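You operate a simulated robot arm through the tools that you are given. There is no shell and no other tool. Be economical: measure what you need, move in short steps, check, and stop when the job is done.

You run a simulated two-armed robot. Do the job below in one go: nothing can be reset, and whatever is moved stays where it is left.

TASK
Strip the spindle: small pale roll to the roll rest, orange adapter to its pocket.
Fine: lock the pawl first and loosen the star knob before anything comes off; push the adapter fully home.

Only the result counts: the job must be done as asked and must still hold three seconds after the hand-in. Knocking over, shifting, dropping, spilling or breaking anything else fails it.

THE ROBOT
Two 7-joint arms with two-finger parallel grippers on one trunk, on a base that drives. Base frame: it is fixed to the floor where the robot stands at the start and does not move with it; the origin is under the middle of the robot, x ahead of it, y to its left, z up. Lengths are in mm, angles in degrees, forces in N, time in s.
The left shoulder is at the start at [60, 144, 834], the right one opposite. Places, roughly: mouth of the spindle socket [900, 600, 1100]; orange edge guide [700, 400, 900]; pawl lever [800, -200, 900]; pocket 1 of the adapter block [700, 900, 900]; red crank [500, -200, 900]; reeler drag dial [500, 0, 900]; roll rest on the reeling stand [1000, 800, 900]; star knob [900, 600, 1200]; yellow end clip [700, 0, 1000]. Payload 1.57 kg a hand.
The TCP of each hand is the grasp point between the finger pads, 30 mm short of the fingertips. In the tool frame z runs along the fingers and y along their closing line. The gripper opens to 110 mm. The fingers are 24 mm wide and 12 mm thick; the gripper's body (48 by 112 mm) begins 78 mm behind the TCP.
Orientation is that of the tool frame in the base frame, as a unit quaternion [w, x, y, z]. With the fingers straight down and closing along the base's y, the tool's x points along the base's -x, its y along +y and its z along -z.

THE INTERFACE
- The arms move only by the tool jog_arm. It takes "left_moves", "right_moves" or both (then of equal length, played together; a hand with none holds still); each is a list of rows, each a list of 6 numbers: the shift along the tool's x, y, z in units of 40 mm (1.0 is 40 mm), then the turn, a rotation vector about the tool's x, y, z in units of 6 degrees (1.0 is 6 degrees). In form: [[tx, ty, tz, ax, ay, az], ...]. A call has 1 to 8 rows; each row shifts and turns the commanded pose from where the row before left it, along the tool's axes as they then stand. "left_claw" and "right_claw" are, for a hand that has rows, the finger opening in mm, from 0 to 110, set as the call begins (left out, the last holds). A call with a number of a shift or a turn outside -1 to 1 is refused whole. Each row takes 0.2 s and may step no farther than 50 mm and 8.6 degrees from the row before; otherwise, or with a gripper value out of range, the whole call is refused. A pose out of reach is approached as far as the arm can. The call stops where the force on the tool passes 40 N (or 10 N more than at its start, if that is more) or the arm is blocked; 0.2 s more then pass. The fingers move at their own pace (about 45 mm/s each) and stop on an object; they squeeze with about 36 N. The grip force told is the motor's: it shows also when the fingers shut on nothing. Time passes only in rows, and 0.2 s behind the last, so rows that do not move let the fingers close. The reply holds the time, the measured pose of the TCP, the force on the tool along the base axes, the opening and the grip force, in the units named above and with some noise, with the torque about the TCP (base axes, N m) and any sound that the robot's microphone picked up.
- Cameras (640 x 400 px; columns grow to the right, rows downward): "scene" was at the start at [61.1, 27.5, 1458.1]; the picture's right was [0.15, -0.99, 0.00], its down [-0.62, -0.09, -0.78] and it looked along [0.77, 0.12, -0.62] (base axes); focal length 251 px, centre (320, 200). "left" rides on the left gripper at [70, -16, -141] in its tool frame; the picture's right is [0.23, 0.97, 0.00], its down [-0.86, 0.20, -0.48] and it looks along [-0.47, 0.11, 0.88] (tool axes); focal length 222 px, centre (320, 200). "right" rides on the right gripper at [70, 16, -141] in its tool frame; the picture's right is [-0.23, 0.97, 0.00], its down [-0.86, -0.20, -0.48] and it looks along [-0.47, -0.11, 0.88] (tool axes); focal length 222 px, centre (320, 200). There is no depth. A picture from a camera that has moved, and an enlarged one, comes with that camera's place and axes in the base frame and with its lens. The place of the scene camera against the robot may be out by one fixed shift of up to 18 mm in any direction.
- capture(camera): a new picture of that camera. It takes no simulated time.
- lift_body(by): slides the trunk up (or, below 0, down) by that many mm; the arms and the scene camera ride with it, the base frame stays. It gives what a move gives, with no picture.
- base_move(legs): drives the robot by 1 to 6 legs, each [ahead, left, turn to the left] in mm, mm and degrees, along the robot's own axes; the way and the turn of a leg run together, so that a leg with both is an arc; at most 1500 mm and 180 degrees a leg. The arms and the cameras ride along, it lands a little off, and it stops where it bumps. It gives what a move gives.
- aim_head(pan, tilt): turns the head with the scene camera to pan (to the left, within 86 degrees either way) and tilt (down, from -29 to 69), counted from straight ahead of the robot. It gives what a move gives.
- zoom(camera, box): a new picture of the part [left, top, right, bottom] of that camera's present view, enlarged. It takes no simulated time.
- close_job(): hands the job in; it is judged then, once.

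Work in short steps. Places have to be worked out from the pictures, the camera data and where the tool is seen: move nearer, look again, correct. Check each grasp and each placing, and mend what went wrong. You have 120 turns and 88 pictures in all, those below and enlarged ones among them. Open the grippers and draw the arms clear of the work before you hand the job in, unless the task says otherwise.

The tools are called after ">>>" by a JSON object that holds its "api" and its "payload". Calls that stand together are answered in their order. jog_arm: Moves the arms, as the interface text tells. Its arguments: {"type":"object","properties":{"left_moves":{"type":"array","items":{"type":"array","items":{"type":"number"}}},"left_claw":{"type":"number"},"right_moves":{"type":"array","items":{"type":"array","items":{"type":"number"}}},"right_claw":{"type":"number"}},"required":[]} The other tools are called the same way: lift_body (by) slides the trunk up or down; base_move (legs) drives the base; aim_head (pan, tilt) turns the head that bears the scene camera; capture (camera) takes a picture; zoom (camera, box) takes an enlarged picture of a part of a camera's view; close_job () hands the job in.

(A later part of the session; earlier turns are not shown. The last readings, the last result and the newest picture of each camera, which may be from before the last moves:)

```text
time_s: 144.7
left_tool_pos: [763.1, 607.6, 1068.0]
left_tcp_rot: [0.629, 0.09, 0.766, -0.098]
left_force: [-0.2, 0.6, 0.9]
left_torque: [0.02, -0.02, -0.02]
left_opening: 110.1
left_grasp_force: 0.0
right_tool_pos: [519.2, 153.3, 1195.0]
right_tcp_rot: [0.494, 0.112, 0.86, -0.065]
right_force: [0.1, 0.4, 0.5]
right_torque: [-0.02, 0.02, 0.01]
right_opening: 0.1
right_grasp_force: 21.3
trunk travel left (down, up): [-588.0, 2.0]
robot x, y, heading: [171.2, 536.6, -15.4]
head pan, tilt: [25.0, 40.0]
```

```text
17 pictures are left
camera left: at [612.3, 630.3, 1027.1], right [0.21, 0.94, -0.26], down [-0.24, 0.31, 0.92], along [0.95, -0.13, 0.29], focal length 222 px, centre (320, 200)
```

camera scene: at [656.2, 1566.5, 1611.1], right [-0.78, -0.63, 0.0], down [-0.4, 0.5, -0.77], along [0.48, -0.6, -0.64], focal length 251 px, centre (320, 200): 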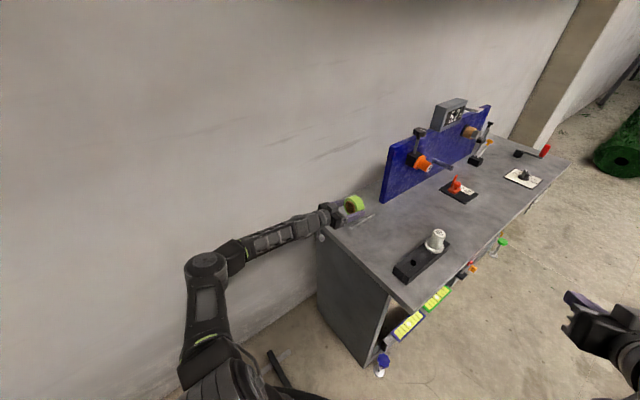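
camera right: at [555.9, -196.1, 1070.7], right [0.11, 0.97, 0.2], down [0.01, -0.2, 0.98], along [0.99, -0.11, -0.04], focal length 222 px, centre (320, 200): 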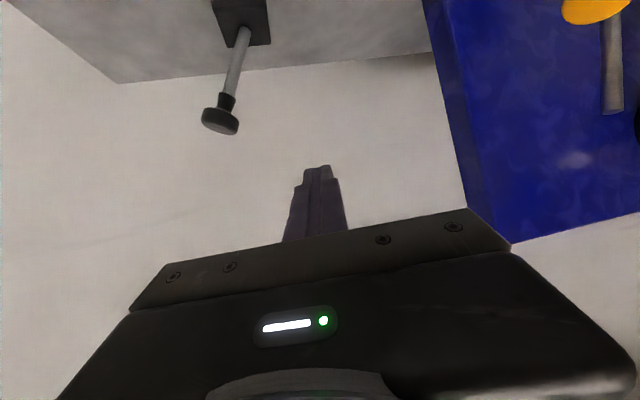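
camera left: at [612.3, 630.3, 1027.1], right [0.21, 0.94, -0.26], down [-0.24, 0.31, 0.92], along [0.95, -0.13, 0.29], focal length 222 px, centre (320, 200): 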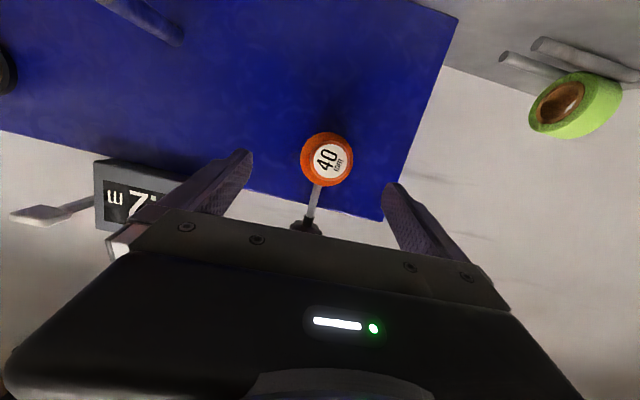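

Adapter end ≈(837,596,1054). I level the tool, correct offsets (9 mm left, 13 down), and check before advancing.

>>> {"api": "jog_arm", "payload": {"left_moves": [[0.16, 0.11, 0, 0, -0.92, 0], [0.16, 0.11, 0, 0, -0.92, 0], [0, 0, 0.5, 0, 0, 0], [0, 0, 0.4, 0, 0, 0]], "left_claw": 90}}

>>> {"api": "capture", "payload": {"camera": "left"}}

```text
time_s: 145.7
left_tool_pos: [799.5, 607.1, 1055.4]
left_tcp_rot: [0.7, 0.08, 0.701, -0.108]
left_force: [0.2, 0.6, 0.5]
left_torque: [-0.01, 0.0, 0.0]
left_opening: 90.0
left_grasp_force: 0.1
right_tool_pos: [518.5, 155.7, 1195.9]
right_tcp_rot: [0.495, 0.112, 0.859, -0.065]
right_force: [-0.2, -0.3, -0.7]
right_torque: [-0.01, 0.02, 0.0]
right_opening: 0.1
right_grasp_force: 21.2
trunk travel left (down, up): [-588.0, 2.0]
robot x, y, heading: [170.3, 536.7, -15.0]
head pan, tilt: [25.0, 40.0]
```

```text
16 pictures are left
camera left: at [656.6, 625.8, 985.9], right [0.25, 0.93, -0.26], down [-0.41, 0.35, 0.84], along [0.88, -0.11, 0.47], focal length 222 px, centre (320, 200)
```

left: 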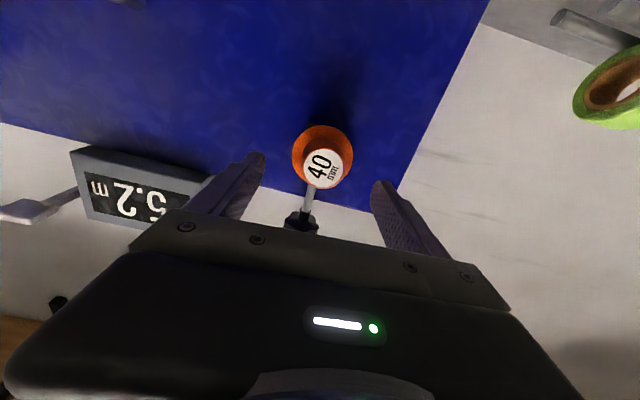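

Centred: remaining 58 mm ahead. I advance and close on the barrel.

>>> {"api": "jog_arm", "payload": {"left_moves": [[0.03, 0, 0.5, 0, 0, 0], [0.02, 0, 0.5, 0, 0, 0], [0, 0, 0.45, 0, 0, 0]]}}

>>> {"api": "jog_arm", "payload": {"left_moves": [[0, 0, 0, 0, 0, 0], [0, 0, 0, 0, 0, 0], [0, 0, 0, 0, 0, 0], [0, 0, 0, 0, 0, 0]], "left_claw": 0}}

>>> {"api": "capture", "payload": {"camera": "left"}}

```text
time_s: 146.5
left_tool_pos: [858.1, 593.2, 1051.6]
left_tcp_rot: [0.701, 0.08, 0.701, -0.106]
left_force: [0.0, -0.5, -0.2]
left_torque: [-0.02, 0.01, 0.02]
left_opening: 90.0
left_grasp_force: 0.0
right_tool_pos: [517.3, 154.1, 1194.1]
right_tcp_rot: [0.494, 0.113, 0.86, -0.065]
right_force: [0.9, 0.1, -0.7]
right_torque: [-0.03, 0.02, 0.0]
right_opening: 0.2
right_grasp_force: 21.6
trunk travel left (down, up): [-588.0, 2.0]
robot x, y, heading: [175.8, 544.7, -15.2]
head pan, tilt: [25.0, 40.0]
```

```text
time_s: 147.5
left_tool_pos: [858.4, 594.2, 1051.5]
left_tcp_rot: [0.7, 0.079, 0.701, -0.107]
left_force: [3.0, 2.3, 0.1]
left_torque: [0.03, 0.03, 0.16]
left_opening: 64.7
left_grasp_force: 36.4
right_tool_pos: [518.4, 155.5, 1193.8]
right_tcp_rot: [0.496, 0.111, 0.859, -0.064]
right_force: [0.1, 0.7, 0.5]
right_torque: [0.0, -0.04, -0.05]
right_opening: 0.0
right_grasp_force: 21.3
trunk travel left (down, up): [-588.0, 2.0]
robot x, y, heading: [169.7, 539.3, -15.2]
head pan, tilt: [25.0, 40.0]
```

```text
15 pictures are left
camera left: at [715.3, 612.0, 982.8], right [0.25, 0.93, -0.26], down [-0.41, 0.35, 0.85], along [0.88, -0.11, 0.47], focal length 222 px, centre (320, 200)
```

left: 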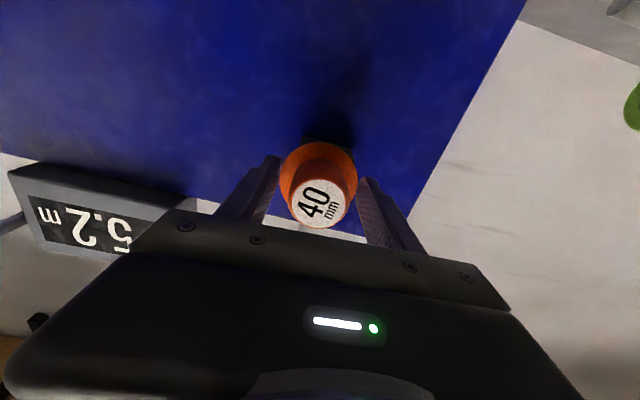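

Opening 65 mm means the tips closed on the flange rim. I open, back off 18 mm, and regrip on the barrel.

>>> {"api": "jog_arm", "payload": {"left_moves": [[0, 0, 0, 0, 0, 0], [0, 0, 0, 0, 0, 0], [0, 0, -0.45, 0, 0, 0], [0, 0, 0, 0, 0, 0]], "left_claw": 85}}

>>> {"api": "jog_arm", "payload": {"left_moves": [[0, 0, 0, 0, 0, 0], [0, 0, 0, 0, 0, 0], [0, 0, 0, 0, 0, 0], [0, 0, 0, 0, 0, 0]], "left_claw": 0}}

```text
time_s: 148.5
left_tool_pos: [839.2, 596.4, 1052.4]
left_tcp_rot: [0.7, 0.08, 0.701, -0.107]
left_force: [0.4, -0.4, -0.4]
left_torque: [0.0, -0.02, -0.01]
left_opening: 85.0
left_grasp_force: 0.0
right_tool_pos: [517.3, 154.6, 1195.2]
right_tcp_rot: [0.496, 0.113, 0.859, -0.065]
right_force: [0.1, 0.5, -0.2]
right_torque: [0.01, 0.04, -0.01]
right_opening: 0.1
right_grasp_force: 21.2
trunk travel left (down, up): [-588.0, 2.0]
robot x, y, heading: [174.1, 537.3, -15.0]
head pan, tilt: [25.0, 40.0]
```

```text
time_s: 149.5
left_tool_pos: [839.1, 597.1, 1052.5]
left_tcp_rot: [0.701, 0.078, 0.701, -0.105]
left_force: [0.7, 8.3, 0.2]
left_torque: [-0.03, -0.03, 0.4]
left_opening: 42.4
left_grasp_force: 26.4
right_tool_pos: [518.4, 156.4, 1194.7]
right_tcp_rot: [0.495, 0.111, 0.859, -0.065]
right_force: [0.4, -1.0, -0.3]
right_torque: [-0.05, 0.01, 0.01]
right_opening: 0.0
right_grasp_force: 21.8
trunk travel left (down, up): [-588.0, 2.0]
robot x, y, heading: [178.1, 537.6, -15.0]
head pan, tilt: [25.0, 40.0]
```

Barrel gripped at 42 mm. I ease the side load and pull out along the axis.

>>> {"api": "jog_arm", "payload": {"left_moves": [[0, 0.05, 0, 0, 0, 0], [0, 0, 0, 0, 0, 0], [0, 0, 0, 0, 0, 0]]}}

>>> {"api": "jog_arm", "payload": {"left_moves": [[0, 0, -0.25, 0, 0, 0], [0, 0, -0.3, 0, 0, 0], [0, 0, -0.3, 0, 0, 0], [0, 0, 0, 0, 0, 0]]}}

>>> {"api": "capture", "payload": {"camera": "left"}}

```text
time_s: 150.3
left_tool_pos: [838.6, 598.8, 1051.9]
left_tcp_rot: [0.7, 0.079, 0.702, -0.106]
left_force: [-0.6, 2.8, -0.1]
left_torque: [0.01, 0.07, 0.16]
left_opening: 41.9
left_grasp_force: 35.8
right_tool_pos: [519.9, 154.9, 1194.3]
right_tcp_rot: [0.495, 0.112, 0.859, -0.065]
right_force: [0.6, -0.1, 0.4]
right_torque: [0.04, 0.02, 0.01]
right_opening: 0.0
right_grasp_force: 21.3
trunk travel left (down, up): [-588.0, 2.0]
robot x, y, heading: [175.1, 540.8, -15.0]
head pan, tilt: [25.0, 40.0]
```

```text
time_s: 151.3
left_tool_pos: [806.0, 607.3, 1053.4]
left_tcp_rot: [0.7, 0.08, 0.701, -0.107]
left_force: [-0.7, 0.5, -1.8]
left_torque: [0.09, 0.25, -0.04]
left_opening: 41.8
left_grasp_force: 36.3
right_tool_pos: [518.0, 155.2, 1195.0]
right_tcp_rot: [0.495, 0.112, 0.859, -0.065]
right_force: [-0.1, -0.1, -1.1]
right_torque: [0.0, 0.0, 0.03]
right_opening: 0.0
right_grasp_force: 21.3
trunk travel left (down, up): [-588.0, 2.0]
robot x, y, heading: [174.0, 537.7, -15.0]
head pan, tilt: [25.0, 40.0]
```

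```text
14 pictures are left
camera left: at [664.0, 626.3, 984.4], right [0.25, 0.93, -0.26], down [-0.4, 0.35, 0.85], along [0.88, -0.11, 0.46], focal length 222 px, centre (320, 200)
```

left: 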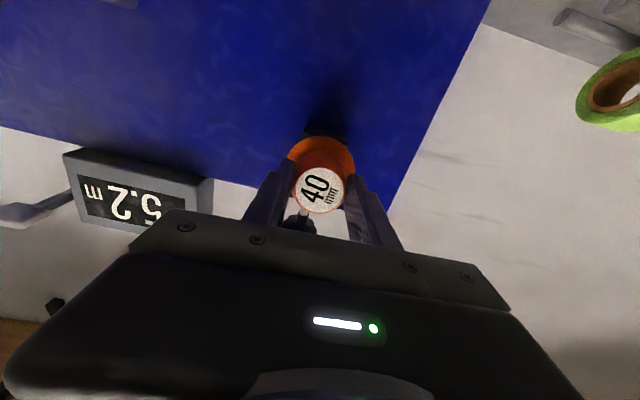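

The adapter comes along freely. Continue pulling 90 mm to clear the socket fully.

>>> {"api": "jog_arm", "payload": {"left_moves": [[0, 0, -0.5, 0, 0, 0], [0, 0, -0.6, 0, 0, 0], [0, 0, -0.6, 0, 0, 0], [0, 0, -0.6, 0, 0, 0]]}}

>>> {"api": "aim_head", "payload": {"pan": 10, "tilt": 42}}

>>> {"api": "zoom", "payload": {"camera": "scene", "box": [180, 130, 360, 290]}}

```text
time_s: 152.3
left_tool_pos: [751.0, 626.8, 1043.3]
left_tcp_rot: [0.701, 0.08, 0.701, -0.106]
left_force: [-0.4, -0.5, -0.6]
left_torque: [0.03, 0.08, -0.01]
left_opening: 42.1
left_grasp_force: 36.0
left hand out of reach, approached as far as the arm can: row 3, 4
right_tool_pos: [517.6, 156.3, 1195.1]
right_tcp_rot: [0.495, 0.113, 0.859, -0.066]
right_force: [0.3, 0.3, 0.0]
right_torque: [0.01, -0.01, 0.02]
right_opening: 0.0
right_grasp_force: 21.2
trunk travel left (down, up): [-588.0, 2.0]
robot x, y, heading: [174.6, 540.1, -15.1]
head pan, tilt: [25.0, 40.0]
```

```text
time_s: 153.1
left_tool_pos: [751.8, 625.0, 1043.4]
left_tcp_rot: [0.7, 0.079, 0.701, -0.108]
left_force: [0.7, 1.2, -0.3]
left_torque: [-0.02, 0.09, -0.03]
left_opening: 42.1
left_grasp_force: 35.7
right_tool_pos: [518.4, 155.7, 1194.6]
right_tcp_rot: [0.495, 0.112, 0.859, -0.065]
right_force: [-0.6, 0.2, -0.1]
right_torque: [-0.03, -0.04, 0.0]
right_opening: 0.0
right_grasp_force: 21.3
trunk travel left (down, up): [-588.0, 2.0]
robot x, y, heading: [174.8, 538.6, -15.0]
head pan, tilt: [10.0, 42.0]
```

```text
2.50 times, centred on (270, 210) of scene
camera zoom: at [234.1, 553.7, 1608.1], right [-0.09, -1.0, 0.0], down [-0.67, 0.06, -0.74], along [0.74, -0.07, -0.67], focal length 627 px, centre (445, 175)
```

zoom: 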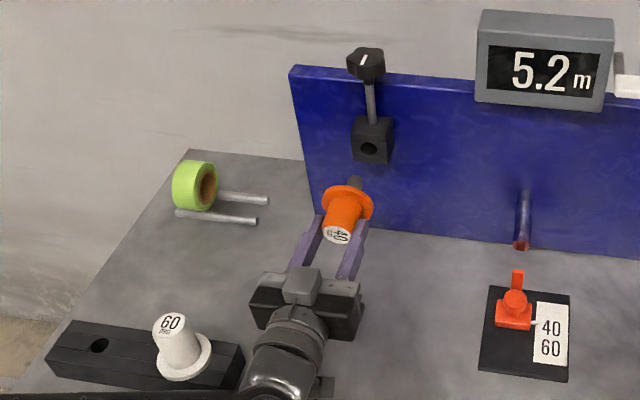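

Adapter is out, its shank visible beyond the flange. I back the base off, then turn the tool to point down.

>>> {"api": "base_move", "payload": {"legs": [[-150, 0, 0]]}}

>>> {"api": "jog_arm", "payload": {"left_moves": [[0, 0, 0, 0, 1, 0], [0, 0, 0, 0, 1, 0], [0, 0, 0, 0, 1, 0], [0, 0, 0, 0, 1, 0], [0, 0, 0, 0, 1, 0], [0, 0, 0, 0, 1, 0], [0, 0, 0, 0, 1, 0], [0, 0, 0, 0, 1, 0]]}}

>>> {"api": "jog_arm", "payload": {"left_moves": [[0, 0, 0, 0, 1, 0], [0, 0, 0, 0, 1, 0], [0, 0, 0, 0, 1, 0], [0, 0, 0, 0, 1, 0], [0, 0, 0, 0, 1, 0], [0, 0, 0, 0, 1, 0], [0, 0, 0, 0, 1, 0]]}}

```text
time_s: 154.5
left_tool_pos: [602.1, 666.3, 1042.5]
left_tcp_rot: [0.701, 0.079, 0.701, -0.106]
left_force: [-0.3, 0.4, 0.7]
left_torque: [0.01, 0.1, -0.03]
left_opening: 41.8
left_grasp_force: 35.8
right_tool_pos: [369.7, 195.3, 1196.3]
right_tcp_rot: [0.496, 0.111, 0.859, -0.065]
right_force: [-0.3, 0.7, -0.7]
right_torque: [0.01, 0.01, 0.02]
right_opening: 0.0
right_grasp_force: 21.6
trunk travel left (down, up): [-588.0, 2.0]
robot x, y, heading: [26.1, 578.0, -14.9]
head pan, tilt: [10.0, 42.0]
```

```text
time_s: 156.3
left_tool_pos: [611.2, 666.3, 1039.7]
left_tcp_rot: [0.356, 0.115, 0.925, -0.064]
left_force: [-0.5, 1.6, -0.2]
left_torque: [0.01, 0.05, 0.02]
left_opening: 41.9
left_grasp_force: 36.4
left hand out of reach, approached as far as the arm can: row 1
right_tool_pos: [371.3, 195.6, 1195.3]
right_tcp_rot: [0.494, 0.112, 0.86, -0.065]
right_force: [-0.1, 1.2, 0.9]
right_torque: [0.01, -0.03, -0.02]
right_opening: 0.0
right_grasp_force: 21.6
trunk travel left (down, up): [-588.0, 2.0]
robot x, y, heading: [25.5, 576.4, -14.9]
head pan, tilt: [10.0, 42.0]
```

```text
time_s: 157.9
left_tool_pos: [592.7, 680.4, 1034.0]
left_tcp_rot: [0.001, 0.132, 0.991, -0.02]
left_force: [0.3, -0.3, 0.2]
left_torque: [0.01, -0.02, -0.03]
left_opening: 41.9
left_grasp_force: 35.9
left hand out of reach, approached as far as the arm can: row 7
right_tool_pos: [370.4, 195.8, 1195.7]
right_tcp_rot: [0.494, 0.112, 0.859, -0.065]
right_force: [0.9, 0.3, -0.1]
right_torque: [-0.01, 0.01, 0.02]
right_opening: 0.1
right_grasp_force: 21.4
trunk travel left (down, up): [-588.0, 2.0]
robot x, y, heading: [25.4, 575.3, -14.9]
head pan, tilt: [10.0, 42.0]
```

Tool is down with a 2° lean; I correct that, draw the hand 50 mm back, and drive left in front of the adapter block.

>>> {"api": "jog_arm", "payload": {"left_moves": [[0.6, 0, 0, -0.38, 0, 0], [0.65, 0, 0, 0, 0, 0]]}}

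>>> {"api": "base_move", "payload": {"legs": [[0, 293, 0]]}}

>>> {"api": "capture", "payload": {"camera": "left"}}

```text
time_s: 158.5
left_tool_pos: [544.0, 694.4, 1033.3]
left_tcp_rot: [0.002, 0.132, 0.991, 0.0]
left_force: [0.1, -0.1, 0.4]
left_torque: [0.01, -0.01, 0.02]
left_opening: 41.9
left_grasp_force: 36.0
right_tool_pos: [369.6, 195.4, 1195.0]
right_tcp_rot: [0.494, 0.112, 0.86, -0.065]
right_force: [0.8, 0.6, 0.1]
right_torque: [0.01, 0.02, -0.04]
right_opening: 0.1
right_grasp_force: 20.8
trunk travel left (down, up): [-588.0, 2.0]
robot x, y, heading: [24.1, 576.0, -15.1]
head pan, tilt: [10.0, 42.0]
```

```text
time_s: 160.5
left_tool_pos: [624.1, 967.1, 1033.2]
left_tcp_rot: [0.002, 0.139, 0.99, 0.0]
left_force: [1.2, -0.5, -0.8]
left_torque: [-0.02, -0.01, -0.03]
left_opening: 42.1
left_grasp_force: 36.2
right_tool_pos: [442.8, 471.1, 1195.7]
right_tcp_rot: [0.494, 0.118, 0.858, -0.069]
right_force: [0.1, -0.6, 0.3]
right_torque: [-0.01, 0.01, -0.05]
right_opening: 0.2
right_grasp_force: 21.0
trunk travel left (down, up): [-588.0, 2.0]
robot x, y, heading: [100.9, 859.5, -15.9]
head pan, tilt: [10.0, 42.0]
```

```text
12 pictures are left
camera left: at [551.5, 970.7, 1174.7], right [0.05, 1.0, 0.0], down [0.87, -0.04, 0.48], along [0.48, -0.02, -0.88], focal length 222 px, centre (320, 200)
```

left: 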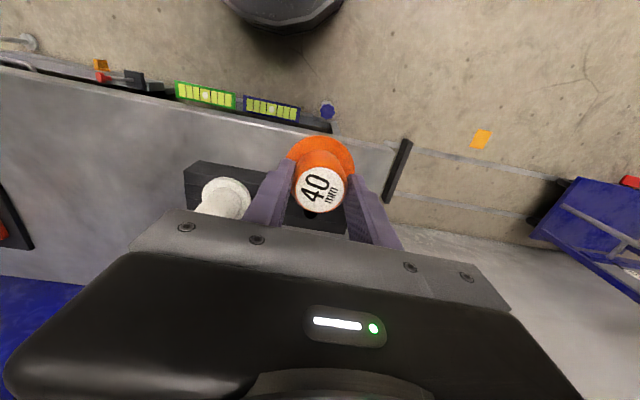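

I see the block just beyond; zoom on the hole.

>>> {"api": "zoom", "payload": {"camera": "left", "box": [180, 150, 360, 250]}}

>>> {"api": "zoom", "payload": {"camera": "scene", "box": [180, 150, 360, 310]}}

```text
3.56 times, centred on (270, 200) of left
camera zoom: at [551.5, 970.7, 1174.7], right [0.05, 1.0, 0.0], down [0.87, -0.04, 0.48], along [0.48, -0.02, -0.88], focal length 790 px, centre (498, 200)
```

zoom: 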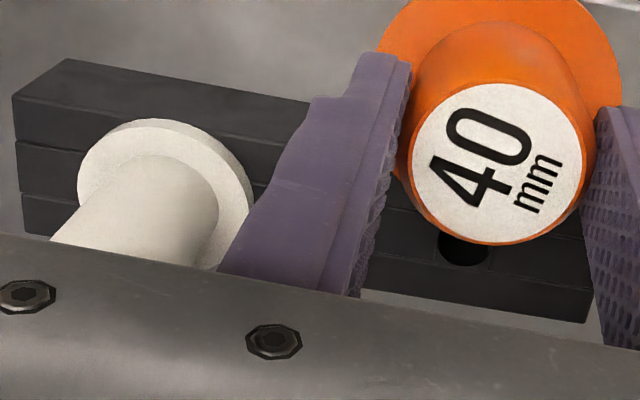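

```text
2.50 times, centred on (270, 230) of scene
camera zoom: at [163.8, 874.2, 1608.1], right [-0.1, -0.99, 0.0], down [-0.67, 0.07, -0.74], along [0.74, -0.08, -0.67], focal length 627 px, centre (445, 125)
```

zoom: 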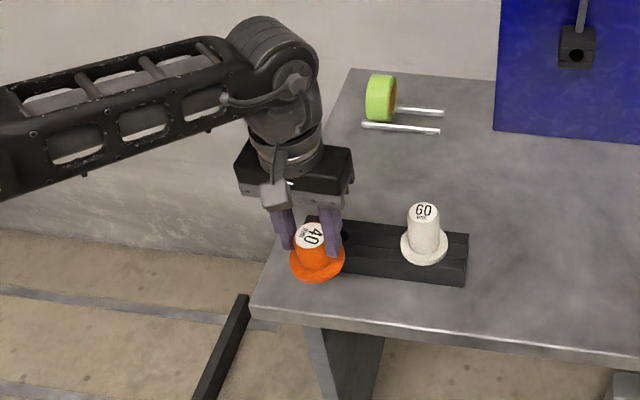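

Hole estimate ≈(724,949,893). I move the base ahead and shift the hand 80 mm left to get an unobstructed view of the hole.

>>> {"api": "jog_arm", "payload": {"left_moves": [[0, 0.9, 0, 0, 0, 0], [0, 0.9, 0, 0, 0, 0]]}}

>>> {"api": "base_move", "payload": {"legs": [[92, 0, 0.9]]}}

>>> {"api": "zoom", "payload": {"camera": "left", "box": [180, 80, 360, 220]}}

```text
time_s: 161.1
left_tool_pos: [643.9, 1035.8, 1032.3]
left_tcp_rot: [0.001, 0.14, 0.99, 0.001]
left_force: [-0.3, -0.1, 0.2]
left_torque: [0.02, -0.01, -0.02]
left_opening: 42.0
left_grasp_force: 35.3
right_tool_pos: [442.4, 470.4, 1195.4]
right_tcp_rot: [0.494, 0.119, 0.858, -0.069]
right_force: [-0.3, 1.1, 0.3]
right_torque: [-0.02, 0.02, -0.01]
right_opening: 0.3
right_grasp_force: 21.0
trunk travel left (down, up): [-588.0, 2.0]
robot x, y, heading: [103.8, 859.6, -15.9]
head pan, tilt: [10.0, 42.0]
```

```text
time_s: 162.2
left_tool_pos: [733.0, 1019.3, 1032.3]
left_tcp_rot: [0.002, 0.132, 0.991, 0.001]
left_force: [0.9, 0.0, -0.4]
left_torque: [0.0, -0.01, -0.01]
left_opening: 41.8
left_grasp_force: 36.4
right_tool_pos: [539.8, 448.8, 1195.2]
right_tcp_rot: [0.495, 0.112, 0.859, -0.065]
right_force: [0.2, 0.0, -1.0]
right_torque: [-0.06, -0.01, 0.01]
right_opening: 0.3
right_grasp_force: 21.3
trunk travel left (down, up): [-588.0, 2.0]
robot x, y, heading: [193.1, 834.0, -15.2]
head pan, tilt: [10.0, 42.0]
```

```text
2.86 times, centred on (270, 150) of left
camera zoom: at [660.0, 1021.3, 1173.8], right [0.04, 1.0, 0.0], down [0.88, -0.03, 0.48], along [0.48, -0.02, -0.88], focal length 635 px, centre (463, 343)
```

zoom: 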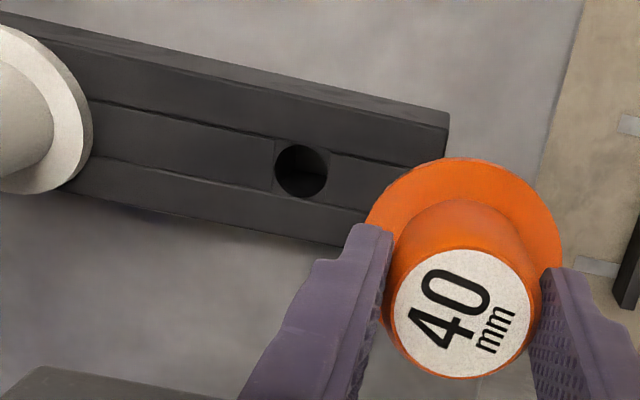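

Hole measured at ≈(725.5,948), top z≈894, diameter ~23 mm. I shift the adapter over it and confirm position.

>>> {"api": "jog_arm", "payload": {"left_moves": [[-0.14, -0.9, 0, 0, 0, 0], [-0.145, -0.87, 0, 0, 0, 0], [0, 0, 0, 0, 0, 0]]}}

>>> {"api": "zoom", "payload": {"camera": "scene", "box": [200, 170, 360, 310]}}

```text
time_s: 163.0
left_tool_pos: [725.0, 946.9, 1032.6]
left_tcp_rot: [0.003, 0.131, 0.991, 0.001]
left_force: [-0.3, -0.7, -0.3]
left_torque: [0.0, 0.06, 0.03]
left_opening: 41.8
left_grasp_force: 35.9
right_tool_pos: [537.9, 449.5, 1194.6]
right_tcp_rot: [0.495, 0.112, 0.859, -0.065]
right_force: [0.3, 0.4, -0.7]
right_torque: [0.04, 0.02, 0.02]
right_opening: 0.4
right_grasp_force: 20.9
trunk travel left (down, up): [-588.0, 2.0]
robot x, y, heading: [193.8, 833.1, -15.3]
head pan, tilt: [10.0, 42.0]
```

```text
2.86 times, centred on (280, 240) of scene
camera zoom: at [254.8, 848.7, 1608.1], right [-0.09, -1.0, 0.0], down [-0.67, 0.06, -0.74], along [0.74, -0.07, -0.67], focal length 717 px, centre (434, 86)
```

zoom: 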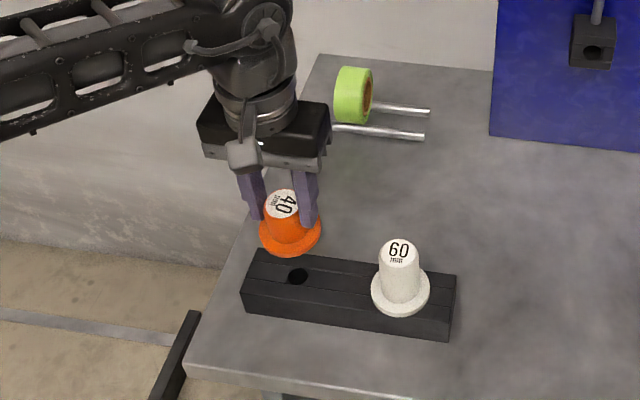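

Position matches. I lower in steps, watching the force.

>>> {"api": "jog_arm", "payload": {"left_moves": [[0, 0.02, 0.35, 0, 0, 0], [0, 0, 0.35, 0, 0, 0], [0, 0, 0.3, 0, 0, 0], [0, 0, 0, 0, 0, 0]]}}

>>> {"api": "jog_arm", "payload": {"left_moves": [[0, 0, 0.15, 0, 0, 0], [0, 0, 0.15, 0, 0, 0], [0, 0, 0, 0, 0, 0]]}}

```text
time_s: 164.0
left_tool_pos: [722.5, 947.4, 992.5]
left_tcp_rot: [0.001, 0.13, 0.991, 0.001]
left_force: [0.6, -0.2, -1.3]
left_torque: [-0.03, -0.01, 0.02]
left_opening: 41.9
left_grasp_force: 35.9
right_tool_pos: [538.5, 449.4, 1195.5]
right_tcp_rot: [0.495, 0.112, 0.859, -0.065]
right_force: [0.5, 0.4, -0.2]
right_torque: [0.02, 0.0, -0.02]
right_opening: 0.2
right_grasp_force: 21.3
trunk travel left (down, up): [-588.0, 2.0]
robot x, y, heading: [191.2, 832.3, -15.2]
head pan, tilt: [10.0, 42.0]
```

```text
time_s: 164.8
left_tool_pos: [722.4, 947.1, 984.4]
left_tcp_rot: [0.005, 0.132, 0.991, 0.001]
left_force: [-2.6, 2.9, 36.8]
left_torque: [0.07, -0.28, 0.01]
left_opening: 42.0
left_grasp_force: 35.8
right_tool_pos: [535.9, 449.8, 1195.9]
right_tcp_rot: [0.496, 0.114, 0.858, -0.066]
right_force: [-0.1, 0.1, 0.2]
right_torque: [-0.04, -0.05, 0.01]
right_opening: 0.0
right_grasp_force: 21.4
trunk travel left (down, up): [-588.0, 2.0]
robot x, y, heading: [190.9, 834.3, -14.8]
head pan, tilt: [10.0, 42.0]
```

Contact at z≈985: the shank sits on the rim; torque suggests contact on the far (+x) side. I lift 8 mm and look closely.

>>> {"api": "jog_arm", "payload": {"left_moves": [[0, 0, -0.3, 0, 0, 0], [0, 0, 0, 0, 0, 0]]}}

>>> {"api": "zoom", "payload": {"camera": "scene", "box": [245, 215, 305, 265]}}

>>> {"api": "zoom", "payload": {"camera": "left", "box": [250, 110, 390, 220]}}

```text
time_s: 165.4
left_tool_pos: [724.7, 948.4, 991.6]
left_tcp_rot: [0.001, 0.132, 0.991, 0.0]
left_force: [0.0, 0.2, -1.6]
left_torque: [-0.04, 0.05, 0.0]
left_opening: 41.8
left_grasp_force: 36.3
right_tool_pos: [538.1, 448.7, 1194.6]
right_tcp_rot: [0.495, 0.113, 0.859, -0.066]
right_force: [-0.5, -0.4, 0.7]
right_torque: [0.03, -0.02, 0.02]
right_opening: 0.1
right_grasp_force: 21.1
trunk travel left (down, up): [-588.0, 2.0]
robot x, y, heading: [192.7, 836.2, -14.9]
head pan, tilt: [10.0, 42.0]
```

```text
8.00 times, centred on (275, 240) of scene
camera zoom: at [255.2, 848.3, 1607.9], right [-0.09, -1.0, 0.0], down [-0.67, 0.06, -0.74], along [0.74, -0.07, -0.67], focal length 2007 px, centre (680, -120)
```

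zoom: 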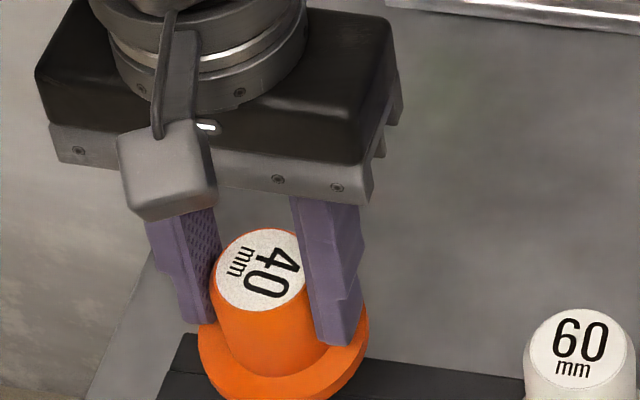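

```text
3.64 times, centred on (320, 165) of left
camera zoom: at [651.9, 950.8, 1133.8], right [0.03, 1.0, 0.0], down [0.88, -0.03, 0.48], along [0.48, -0.02, -0.88], focal length 808 px, centre (320, 327)
```

zoom: 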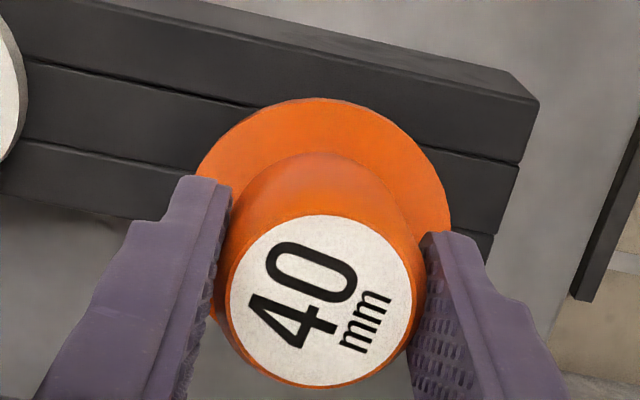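

Geometry agrees within ~2 mm; the contact torque says the shank rides on the rim at +x, so I shift 3 mm toward -x and press gently again.

>>> {"api": "jog_arm", "payload": {"left_moves": [[0.08, 0.01, 0, 0, 0, 0], [0, 0, 0.16, 0, 0, 0], [0, 0, 0.08, 0, 0, 0], [0, 0, 0, 0, 0, 0]]}}

```text
time_s: 166.4
left_tool_pos: [719.7, 948.4, 983.5]
left_tcp_rot: [0.003, 0.132, 0.991, 0.001]
left_force: [0.5, 2.1, 14.0]
left_torque: [0.13, -0.25, 0.03]
left_opening: 41.8
left_grasp_force: 36.0
right_tool_pos: [537.8, 448.5, 1195.2]
right_tcp_rot: [0.495, 0.112, 0.859, -0.065]
right_force: [0.5, -0.3, -0.4]
right_torque: [-0.01, 0.01, -0.02]
right_opening: 0.2
right_grasp_force: 21.0
trunk travel left (down, up): [-588.0, 2.0]
robot x, y, heading: [196.6, 834.8, -15.0]
head pan, tilt: [10.0, 42.0]
```

Still rim contact on the +x side. I step another 2.5 mm toward -x and press again.

>>> {"api": "jog_arm", "payload": {"left_moves": [[0, 0, -0.08, 0, 0, 0], [0.06, 0.02, 0, 0, 0, 0], [0, 0, 0.1, 0, 0, 0], [0, 0, 0, 0, 0, 0]]}}

>>> {"api": "jog_arm", "payload": {"left_moves": [[0, 0, -0.08, 0, 0, 0], [0.06, 0.02, 0, 0, 0, 0], [0, 0, 0.1, 0, 0, 0], [0, 0, 0, 0, 0, 0]]}}

```text
time_s: 167.4
left_tool_pos: [719.9, 953.1, 981.3]
left_tcp_rot: [0.002, 0.132, 0.991, 0.002]
left_force: [-0.8, 0.6, -1.3]
left_torque: [0.02, 0.05, -0.01]
left_opening: 42.3
left_grasp_force: 36.2
right_tool_pos: [538.4, 449.2, 1195.6]
right_tcp_rot: [0.495, 0.113, 0.859, -0.066]
right_force: [-0.6, -0.1, 0.0]
right_torque: [0.0, 0.02, 0.01]
right_opening: 0.2
right_grasp_force: 21.6
trunk travel left (down, up): [-588.0, 2.0]
robot x, y, heading: [196.2, 834.7, -14.9]
head pan, tilt: [10.0, 42.0]
```

```text
time_s: 168.4
left_tool_pos: [716.9, 952.9, 979.6]
left_tcp_rot: [0.003, 0.132, 0.991, 0.001]
left_force: [0.4, -3.6, 0.7]
left_torque: [-0.26, 0.0, -0.03]
left_opening: 41.8
left_grasp_force: 35.8
right_tool_pos: [537.8, 448.9, 1196.1]
right_tcp_rot: [0.495, 0.113, 0.859, -0.065]
right_force: [-0.1, -0.9, -0.8]
right_torque: [0.0, 0.0, -0.04]
right_opening: 0.0
right_grasp_force: 21.7
trunk travel left (down, up): [-588.0, 2.0]
robot x, y, heading: [195.8, 833.0, -15.1]
head pan, tilt: [10.0, 42.0]
```

The shank has dropped in (z=979.6, no vertical load). I ease -y slightly and continue downward.

>>> {"api": "jog_arm", "payload": {"left_moves": [[0, -0.04, 0.1, 0, 0, 0], [0, 0, 0.1, 0, 0, 0], [0, 0, 0, 0, 0, 0]]}}

>>> {"api": "jog_arm", "payload": {"left_moves": [[0, 0, 0.15, 0, 0, 0], [0, 0, 0.15, 0, 0, 0], [0, 0, 0, 0, 0, 0]]}}

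```text
time_s: 169.2
left_tool_pos: [717.3, 949.8, 973.1]
left_tcp_rot: [0.002, 0.131, 0.991, 0.0]
left_force: [0.7, 0.6, -2.0]
left_torque: [0.03, 0.03, -0.02]
left_opening: 41.8
left_grasp_force: 36.2
right_tool_pos: [539.4, 449.1, 1195.4]
right_tcp_rot: [0.495, 0.113, 0.859, -0.065]
right_force: [-0.2, 0.4, 0.2]
right_torque: [-0.06, -0.02, -0.02]
right_opening: 0.0
right_grasp_force: 21.1
trunk travel left (down, up): [-588.0, 2.0]
robot x, y, heading: [194.1, 835.6, -14.9]
head pan, tilt: [10.0, 42.0]
```

```text
time_s: 170.0
left_tool_pos: [719.1, 951.0, 961.8]
left_tcp_rot: [0.002, 0.133, 0.991, 0.0]
left_force: [0.9, -0.2, -2.0]
left_torque: [0.0, 0.03, -0.01]
left_opening: 41.6
left_grasp_force: 36.3
right_tool_pos: [538.3, 448.8, 1195.7]
right_tcp_rot: [0.495, 0.114, 0.859, -0.066]
right_force: [0.9, 0.3, 0.7]
right_torque: [0.01, 0.0, 0.0]
right_opening: 0.0
right_grasp_force: 21.1
trunk travel left (down, up): [-588.0, 2.0]
robot x, y, heading: [198.6, 835.3, -15.2]
head pan, tilt: [10.0, 42.0]
```

Free travel to z=962. Continue in steps until it seats.

>>> {"api": "jog_arm", "payload": {"left_moves": [[0, 0, 0.15, 0, 0, 0], [0, 0, 0.15, 0, 0, 0], [0, 0, 0, 0, 0, 0]]}}

>>> {"api": "jog_arm", "payload": {"left_moves": [[0, 0, 0.1, 0, 0, 0], [0, 0, 0.1, 0, 0, 0], [0, 0, 0, 0, 0, 0]]}}

>>> {"api": "zoom", "payload": {"camera": "scene", "box": [220, 205, 340, 295]}}

```text
time_s: 170.8
left_tool_pos: [718.9, 951.0, 952.8]
left_tcp_rot: [0.005, 0.131, 0.991, 0.001]
left_force: [2.6, 3.1, 29.2]
left_torque: [0.4, 0.48, 0.04]
left_opening: 42.0
left_grasp_force: 35.9
right_tool_pos: [536.0, 449.5, 1195.9]
right_tcp_rot: [0.495, 0.112, 0.859, -0.064]
right_force: [0.7, -0.2, -0.1]
right_torque: [0.01, 0.01, 0.0]
right_opening: 0.1
right_grasp_force: 21.2
trunk travel left (down, up): [-588.0, 2.0]
robot x, y, heading: [192.5, 837.7, -15.2]
head pan, tilt: [10.0, 42.0]
```

```text
time_s: 171.6
left_tool_pos: [719.8, 950.6, 942.5]
left_tcp_rot: [0.005, 0.132, 0.991, 0.001]
left_force: [18.0, 2.1, 31.5]
left_torque: [0.09, -0.04, -0.1]
left_opening: 42.1
left_grasp_force: 36.0
right_tool_pos: [538.4, 448.6, 1194.8]
right_tcp_rot: [0.495, 0.113, 0.859, -0.066]
right_force: [-0.3, -0.4, -1.0]
right_torque: [0.01, -0.01, -0.02]
right_opening: 0.0
right_grasp_force: 21.4
trunk travel left (down, up): [-588.0, 2.0]
robot x, y, heading: [194.8, 832.0, -15.0]
head pan, tilt: [10.0, 42.0]
```

```text
4.44 times, centred on (280, 250) of scene
camera zoom: at [254.4, 847.9, 1608.2], right [-0.09, -1.0, 0.0], down [-0.67, 0.06, -0.74], along [0.74, -0.07, -0.67], focal length 1115 px, centre (498, -22)
```

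zoom: 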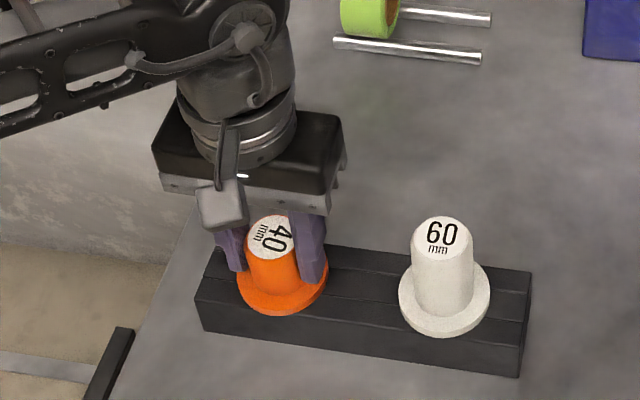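

It's near home but the fingers may have slid on the barrel. I release, rise, close the fingers over the adapter's top, and will push it home from above.

>>> {"api": "jog_arm", "payload": {"left_moves": [[-0.05, 0, 0, 0, 0, 0], [0, 0, 0, 0, 0, 0], [0, 0, 0, 0, 0, 0], [0, 0, -0.7, 0, 0, 0], [0, 0, -0.8, 0, 0, 0], [0, 0, -0.6, 0, 0, 0]], "left_claw": 85}}

>>> {"api": "capture", "payload": {"camera": "left"}}

```text
time_s: 173.0
left_tool_pos: [718.4, 950.8, 1027.4]
left_tcp_rot: [0.002, 0.133, 0.991, 0.001]
left_force: [-0.4, 0.4, -0.3]
left_torque: [-0.02, -0.02, 0.02]
left_opening: 85.0
left_grasp_force: 0.1
right_tool_pos: [537.5, 448.2, 1196.5]
right_tcp_rot: [0.494, 0.113, 0.859, -0.066]
right_force: [0.8, 0.3, 1.2]
right_torque: [0.01, 0.02, 0.04]
right_opening: 0.0
right_grasp_force: 21.3
trunk travel left (down, up): [-588.0, 2.0]
robot x, y, heading: [193.8, 835.3, -15.0]
head pan, tilt: [10.0, 42.0]
```

```text
4 pictures are left
camera left: at [645.8, 954.1, 1169.0], right [0.04, 1.0, 0.0], down [0.88, -0.03, 0.48], along [0.48, -0.02, -0.88], focal length 222 px, centre (320, 200)
```

left: 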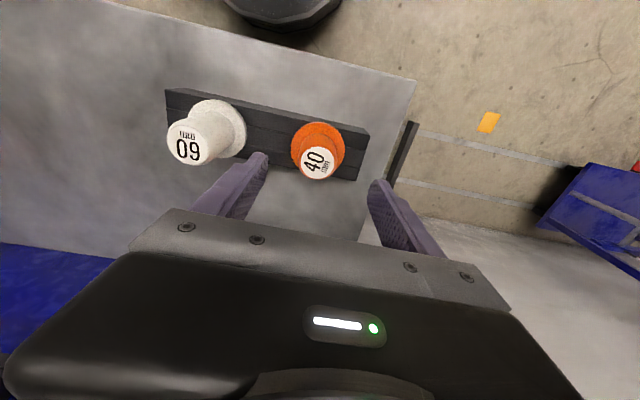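

Adapter top centre ≈(727,945). I close the fingers, centre over it and press down.

>>> {"api": "jog_arm", "payload": {"left_moves": [[-0.22, -0.09, 0, 0, 0, 0], [0, 0, 0, 0, 0, 0], [0, 0, 0, 0, 0, 0], [0, 0, 0, 0, 0, 0], [0, 0, 0.5, 0, 0, 0], [0, 0, 0.5, 0, 0, 0], [0, 0, 0, 0, 0, 0]], "left_claw": 0}}

>>> {"api": "jog_arm", "payload": {"left_moves": [[0, 0, 0.15, 0, 0, 0], [0, 0, 0.15, 0, 0, 0], [0, 0, 0.15, 0, 0, 0], [0, 0, 0.15, 0, 0, 0], [0, 0, 0.15, 0, 0, 0]]}}

```text
time_s: 174.6
left_tool_pos: [725.1, 946.1, 982.2]
left_tcp_rot: [0.002, 0.131, 0.991, 0.0]
left_force: [0.3, 1.1, -1.0]
left_torque: [0.0, -0.02, 0.02]
left_opening: 0.0
left_grasp_force: 21.0
right_tool_pos: [539.0, 449.1, 1195.2]
right_tcp_rot: [0.495, 0.113, 0.859, -0.065]
right_force: [0.8, 0.0, -1.0]
right_torque: [0.02, 0.0, 0.01]
right_opening: 0.1
right_grasp_force: 21.2
trunk travel left (down, up): [-588.0, 2.0]
robot x, y, heading: [195.2, 835.1, -15.0]
head pan, tilt: [10.0, 42.0]
```

```text
time_s: 175.3
left_tool_pos: [726.6, 945.6, 976.5]
left_tcp_rot: [0.007, 0.131, 0.991, 0.002]
left_force: [-6.8, 3.9, 23.4]
left_torque: [0.17, 0.49, -0.11]
left_opening: 0.2
left_grasp_force: 21.5
right_tool_pos: [537.6, 449.3, 1196.6]
right_tcp_rot: [0.495, 0.113, 0.859, -0.065]
right_force: [0.5, -0.1, 0.2]
right_torque: [0.0, 0.0, 0.03]
right_opening: 0.0
right_grasp_force: 21.1
trunk travel left (down, up): [-588.0, 2.0]
robot x, y, heading: [192.7, 833.3, -14.9]
head pan, tilt: [10.0, 42.0]
stopped in row 3 (left hand): the force on the tool passed its limit (the readings are from after the stop); the commanded pose is now the measured one
```

Fingertips touch the top at z≈946. I ratchet the pressing force up in small steps.

>>> {"api": "jog_arm", "payload": {"left_moves": [[0, 0, 0.03, 0, 0, 0], [0, 0, 0.02, 0, 0, 0], [0, 0, 0, 0, 0, 0]]}}

>>> {"api": "jog_arm", "payload": {"left_moves": [[0, 0, 0.03, 0, 0, 0], [0, 0, 0, 0, 0, 0]]}}

>>> {"api": "jog_arm", "payload": {"left_moves": [[0, 0, 0.03, 0, 0, 0], [0, 0, 0, 0, 0, 0]]}}

>>> {"api": "zoom", "payload": {"camera": "scene", "box": [235, 225, 325, 295]}}

```text
time_s: 175.8
left_tool_pos: [727.7, 944.8, 977.5]
left_tcp_rot: [0.01, 0.132, 0.991, 0.001]
left_force: [-5.5, 1.9, 20.2]
left_torque: [0.07, 0.4, 0.02]
left_opening: 0.0
left_grasp_force: 20.7
right_tool_pos: [538.1, 449.5, 1195.9]
right_tcp_rot: [0.495, 0.112, 0.859, -0.065]
right_force: [-0.8, -0.1, 1.0]
right_torque: [0.04, 0.01, 0.0]
right_opening: 0.2
right_grasp_force: 20.6
trunk travel left (down, up): [-588.0, 2.0]
robot x, y, heading: [194.0, 833.3, -15.3]
head pan, tilt: [10.0, 42.0]
stopped in row 2 (left hand): the force on the tool passed its limit (the readings are from after the stop); the commanded pose is now the measured one
```

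```text
time_s: 176.5
left_tool_pos: [728.7, 945.0, 977.7]
left_tcp_rot: [0.012, 0.133, 0.991, 0.002]
left_force: [-6.3, 1.7, 18.9]
left_torque: [0.05, 0.42, 0.02]
left_opening: 0.1
left_grasp_force: 21.3
right_tool_pos: [538.0, 451.4, 1195.7]
right_tcp_rot: [0.496, 0.112, 0.859, -0.065]
right_force: [-0.5, 0.0, 0.5]
right_torque: [0.03, 0.02, -0.03]
right_opening: 0.0
right_grasp_force: 21.0
trunk travel left (down, up): [-588.0, 2.0]
robot x, y, heading: [192.3, 833.5, -14.9]
head pan, tilt: [10.0, 42.0]
stopped in row 2 (left hand): the force on the tool passed its limit (the readings are from after the stop); the commanded pose is now the measured one
```

```text
time_s: 177.2
left_tool_pos: [729.1, 945.9, 977.7]
left_tcp_rot: [0.012, 0.133, 0.991, 0.003]
left_force: [-8.7, 2.4, 19.2]
left_torque: [0.09, 0.5, 0.02]
left_opening: 0.4
left_grasp_force: 21.3
right_tool_pos: [536.7, 451.1, 1196.5]
right_tcp_rot: [0.496, 0.112, 0.858, -0.065]
right_force: [-0.3, 1.0, 0.2]
right_torque: [-0.01, -0.01, 0.0]
right_opening: 0.0
right_grasp_force: 20.8
trunk travel left (down, up): [-588.0, 2.0]
robot x, y, heading: [193.2, 835.8, -15.2]
head pan, tilt: [10.0, 42.0]
stopped in row 2 (left hand): the force on the tool passed its limit (the readings are from after the stop); the commanded pose is now the measured one
```

```text
5.71 times, centred on (280, 260) of scene
camera zoom: at [251.2, 848.9, 1608.1], right [-0.09, -1.0, 0.0], down [-0.67, 0.06, -0.74], along [0.74, -0.07, -0.67], focal length 1434 px, centre (549, -143)
```

zoom: 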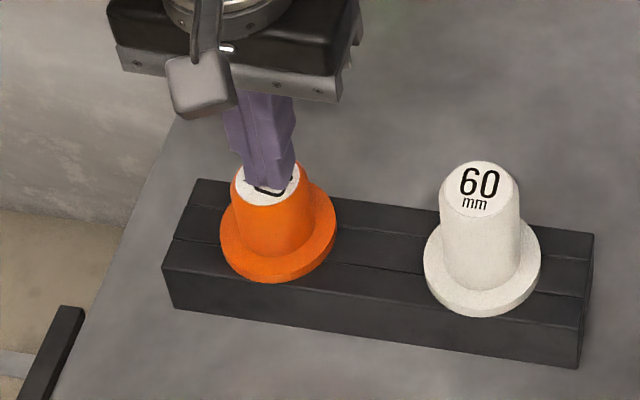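

Views suggest it's near home but I'm not certain. I'll straddle the barrel with the fingers at 52 mm opening so both tips press evenly on the flange, and read the flange height.

>>> {"api": "jog_arm", "payload": {"left_moves": [[0, 0, -0.6, 0, 0, 0], [0, 0, -0.6, 0, 0, 0], [0.05, 0, 0, 0, 0, 0], [0, 0, 0, 0, 0, 0]], "left_claw": 56}}

>>> {"api": "jog_arm", "payload": {"left_moves": [[0, 0, 0.5, 0, 0, 0], [0, 0, 0.5, 0, 0, 0], [0, 0, 0.5, 0, 0, 0], [0, 0, 0.35, 0, 0, 0], [0, 0, 0, 0, 0, 0]]}}

>>> {"api": "jog_arm", "payload": {"left_moves": [[0, 0, 0.1, 0, 0, 0], [0, 0, 0.1, 0, 0, 0], [0, 0, 0.1, 0, 0, 0], [0, 0, 0.1, 0, 0, 0]]}}

```text
time_s: 178.2
left_tool_pos: [728.6, 945.5, 1022.7]
left_tcp_rot: [0.012, 0.133, 0.991, 0.003]
left_force: [-0.2, -0.2, -0.4]
left_torque: [0.0, -0.04, 0.0]
left_opening: 55.9
left_grasp_force: 0.0
right_tool_pos: [538.9, 449.0, 1194.5]
right_tcp_rot: [0.495, 0.112, 0.859, -0.065]
right_force: [0.4, 0.0, 0.0]
right_torque: [-0.01, 0.02, 0.0]
right_opening: 0.2
right_grasp_force: 21.0
trunk travel left (down, up): [-588.0, 2.0]
robot x, y, heading: [192.3, 834.1, -15.1]
head pan, tilt: [10.0, 42.0]
```

```text
time_s: 179.4
left_tool_pos: [730.2, 944.9, 948.9]
left_tcp_rot: [0.011, 0.132, 0.991, 0.003]
left_force: [-0.5, 0.7, 1.1]
left_torque: [-0.02, 0.0, -0.01]
left_opening: 55.8
left_grasp_force: 0.1
right_tool_pos: [537.4, 449.9, 1194.5]
right_tcp_rot: [0.495, 0.112, 0.859, -0.065]
right_force: [0.0, 0.1, -0.5]
right_torque: [0.0, -0.01, 0.06]
right_opening: 0.0
right_grasp_force: 21.4
trunk travel left (down, up): [-588.0, 2.0]
robot x, y, heading: [193.4, 834.7, -15.3]
head pan, tilt: [10.0, 42.0]
```

```text
time_s: 180.4
left_tool_pos: [730.9, 945.0, 933.0]
left_tcp_rot: [0.012, 0.132, 0.991, 0.003]
left_force: [-1.2, 0.3, 5.7]
left_torque: [-0.14, 0.1, -0.02]
left_opening: 55.9
left_grasp_force: 0.0
right_tool_pos: [538.8, 450.1, 1195.7]
right_tcp_rot: [0.495, 0.112, 0.859, -0.066]
right_force: [0.1, 0.1, 0.4]
right_torque: [0.01, -0.01, 0.03]
right_opening: 0.0
right_grasp_force: 21.0
trunk travel left (down, up): [-588.0, 2.0]
robot x, y, heading: [196.2, 836.2, -15.2]
head pan, tilt: [10.0, 42.0]
```

First contact at tip z≈903, i.e. flange top ≈9 mm above the block top (≈894) — looks seated. I press to be sure.

>>> {"api": "jog_arm", "payload": {"left_moves": [[0, 0, 0.06, 0, 0, 0], [0, 0, 0.06, 0, 0, 0], [0, 0, 0, 0, 0, 0]]}}

>>> {"api": "jog_arm", "payload": {"left_moves": [[0, 0, 0.05, 0, 0, 0], [0.04, 0, 0.02, 0, 0, 0], [-0.08, 0, 0.02, 0, 0, 0], [0.04, 0, 0, 0, 0, 0]]}}

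```text
time_s: 181.0
left_tool_pos: [730.2, 944.9, 933.7]
left_tcp_rot: [0.016, 0.133, 0.991, 0.003]
left_force: [-9.2, 4.8, 22.4]
left_torque: [-0.42, 0.64, -0.27]
left_opening: 54.2
left_grasp_force: 0.1
right_tool_pos: [536.7, 450.8, 1196.8]
right_tcp_rot: [0.496, 0.111, 0.859, -0.065]
right_force: [0.2, 0.7, -0.2]
right_torque: [0.02, 0.03, -0.02]
right_opening: 0.0
right_grasp_force: 21.1
trunk travel left (down, up): [-588.0, 2.0]
robot x, y, heading: [195.7, 836.5, -15.1]
head pan, tilt: [10.0, 42.0]
stopped in row 3 (left hand): the force on the tool passed its limit (the readings are from after the stop); the commanded pose is now the measured one
```

```text
time_s: 181.5
left_tool_pos: [730.5, 943.4, 934.0]
left_tcp_rot: [0.018, 0.133, 0.991, 0.003]
left_force: [-9.1, 4.9, 22.0]
left_torque: [-0.42, 0.66, -0.27]
left_opening: 54.0
left_grasp_force: 0.1
right_tool_pos: [537.1, 451.7, 1194.8]
right_tcp_rot: [0.497, 0.111, 0.858, -0.065]
right_force: [-0.2, 0.0, 0.1]
right_torque: [0.01, -0.01, -0.01]
right_opening: 0.1
right_grasp_force: 21.2
trunk travel left (down, up): [-588.0, 2.0]
robot x, y, heading: [193.2, 830.4, -15.2]
head pan, tilt: [10.0, 42.0]
stopped in row 2 (left hand): the force on the tool passed its limit (the readings are from after the stop); the commanded pose is now the measured one
```

Rigid stop. To be sure it's seated, I measure the block's top by touching its free left end with closed fingertips.

>>> {"api": "jog_arm", "payload": {"left_moves": [[0, 0, -0.8, 0, 0.3, 0], [0, 0, -0.8, 0, 0, 0], [0, 0.7, 0, 0, 0, 0], [0.05, 0.58, 0, 0, 0, 0], [0, 0, 0, 0, 0, 0], [0, 0, 0, 0, 0, 0]], "left_claw": 0}}

>>> {"api": "jog_arm", "payload": {"left_moves": [[0, 0, 0.6, 0, 0, 0], [0, 0, 0.6, 0, 0, 0], [0, 0, 0.3, 0, 0, 0], [0, 0, 0, 0, 0, 0]]}}

>>> {"api": "jog_arm", "payload": {"left_moves": [[0, 0, 0.08, 0, 0, 0], [0, 0, 0.08, 0, 0, 0], [0, 0, 0.08, 0, 0, 0], [0, 0, 0.08, 0, 0, 0]]}}

```text
time_s: 182.9
left_tool_pos: [742.3, 991.3, 998.1]
left_tcp_rot: [0.002, 0.134, 0.991, 0.003]
left_force: [0.0, -0.6, -2.4]
left_torque: [0.01, 0.02, 0.0]
left_opening: 42.0
left_grasp_force: 35.9
right_tool_pos: [538.4, 451.0, 1195.0]
right_tcp_rot: [0.495, 0.112, 0.859, -0.066]
right_force: [-0.2, 0.5, -0.4]
right_torque: [-0.02, -0.02, 0.0]
right_opening: 0.0
right_grasp_force: 21.6
trunk travel left (down, up): [-588.0, 2.0]
robot x, y, heading: [195.4, 835.8, -14.9]
head pan, tilt: [10.0, 42.0]
```

```text
time_s: 183.3
left_tool_pos: [743.8, 990.5, 979.0]
left_tcp_rot: [0.008, 0.135, 0.991, 0.005]
left_force: [-8.0, 1.6, 24.4]
left_torque: [0.01, 0.74, -0.01]
left_opening: 41.7
left_grasp_force: 36.2
right_tool_pos: [538.3, 451.1, 1196.3]
right_tcp_rot: [0.495, 0.111, 0.859, -0.065]
right_force: [0.2, -0.3, -0.7]
right_torque: [0.01, -0.02, -0.04]
right_opening: 0.0
right_grasp_force: 21.7
trunk travel left (down, up): [-588.0, 2.0]
robot x, y, heading: [195.9, 835.6, -14.9]
head pan, tilt: [10.0, 42.0]
stopped in row 2 (left hand): the force on the tool passed its limit (the readings are from after the stop); the commanded pose is now the measured one
```

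```text
time_s: 183.8
left_tool_pos: [745.0, 990.1, 979.7]
left_tcp_rot: [0.012, 0.135, 0.991, 0.005]
left_force: [-5.5, 1.3, 24.4]
left_torque: [0.0, 0.65, -0.07]
left_opening: 41.8
left_grasp_force: 36.3
right_tool_pos: [538.8, 450.9, 1195.2]
right_tcp_rot: [0.496, 0.111, 0.859, -0.064]
right_force: [1.0, -0.2, 0.6]
right_torque: [-0.02, 0.01, 0.01]
right_opening: 0.2
right_grasp_force: 21.2
trunk travel left (down, up): [-588.0, 2.0]
robot x, y, heading: [193.2, 833.5, -15.1]
head pan, tilt: [10.0, 42.0]
stopped in row 2 (left hand): the force on the tool passed its limit (the readings are from after the stop); the commanded pose is now the measured one
```

I mistakenly closed on the barrel and drew the adapter out again; it's still firmly gripped, standing on the block. I lift it 16 mm, level the tool, and move back over the hole.

>>> {"api": "jog_arm", "payload": {"left_moves": [[0, 0, -0.4, 0, 0, 0], [0, 0, 0, 0, 0.2, 0], [0.02, -0.57, 0, 0, 0, 0], [0.02, -0.57, 0, 0, 0, 0], [0, 0, 0, 0, 0, 0]]}}

>>> {"api": "zoom", "payload": {"camera": "left", "box": [250, 110, 390, 220]}}

```text
time_s: 185.0
left_tool_pos: [732.1, 946.3, 989.2]
left_tcp_rot: [-0.001, 0.134, 0.991, 0.006]
left_force: [0.5, -0.7, -2.1]
left_torque: [0.04, 0.0, -0.01]
left_opening: 42.0
left_grasp_force: 35.8
right_tool_pos: [538.8, 450.8, 1194.8]
right_tcp_rot: [0.495, 0.11, 0.86, -0.065]
right_force: [-0.3, -0.4, 1.1]
right_torque: [-0.01, -0.03, 0.0]
right_opening: 0.1
right_grasp_force: 21.1
trunk travel left (down, up): [-588.0, 2.0]
robot x, y, heading: [193.5, 832.8, -14.8]
head pan, tilt: [10.0, 42.0]
```

```text
3.64 times, centred on (320, 165) of left
camera zoom: at [659.9, 947.8, 1131.1], right [0.04, 1.0, 0.01], down [0.88, -0.04, 0.48], along [0.48, -0.01, -0.88], focal length 808 px, centre (320, 327)
```

zoom: 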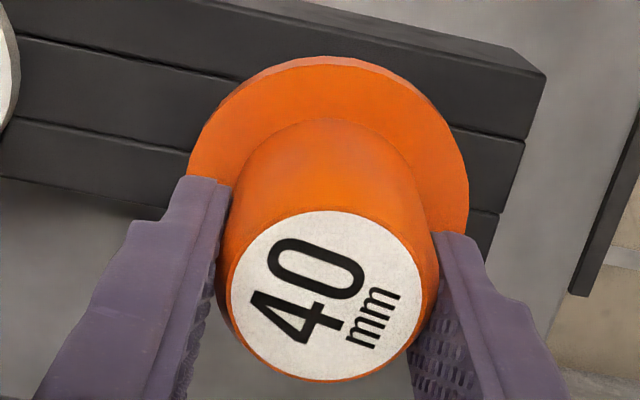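

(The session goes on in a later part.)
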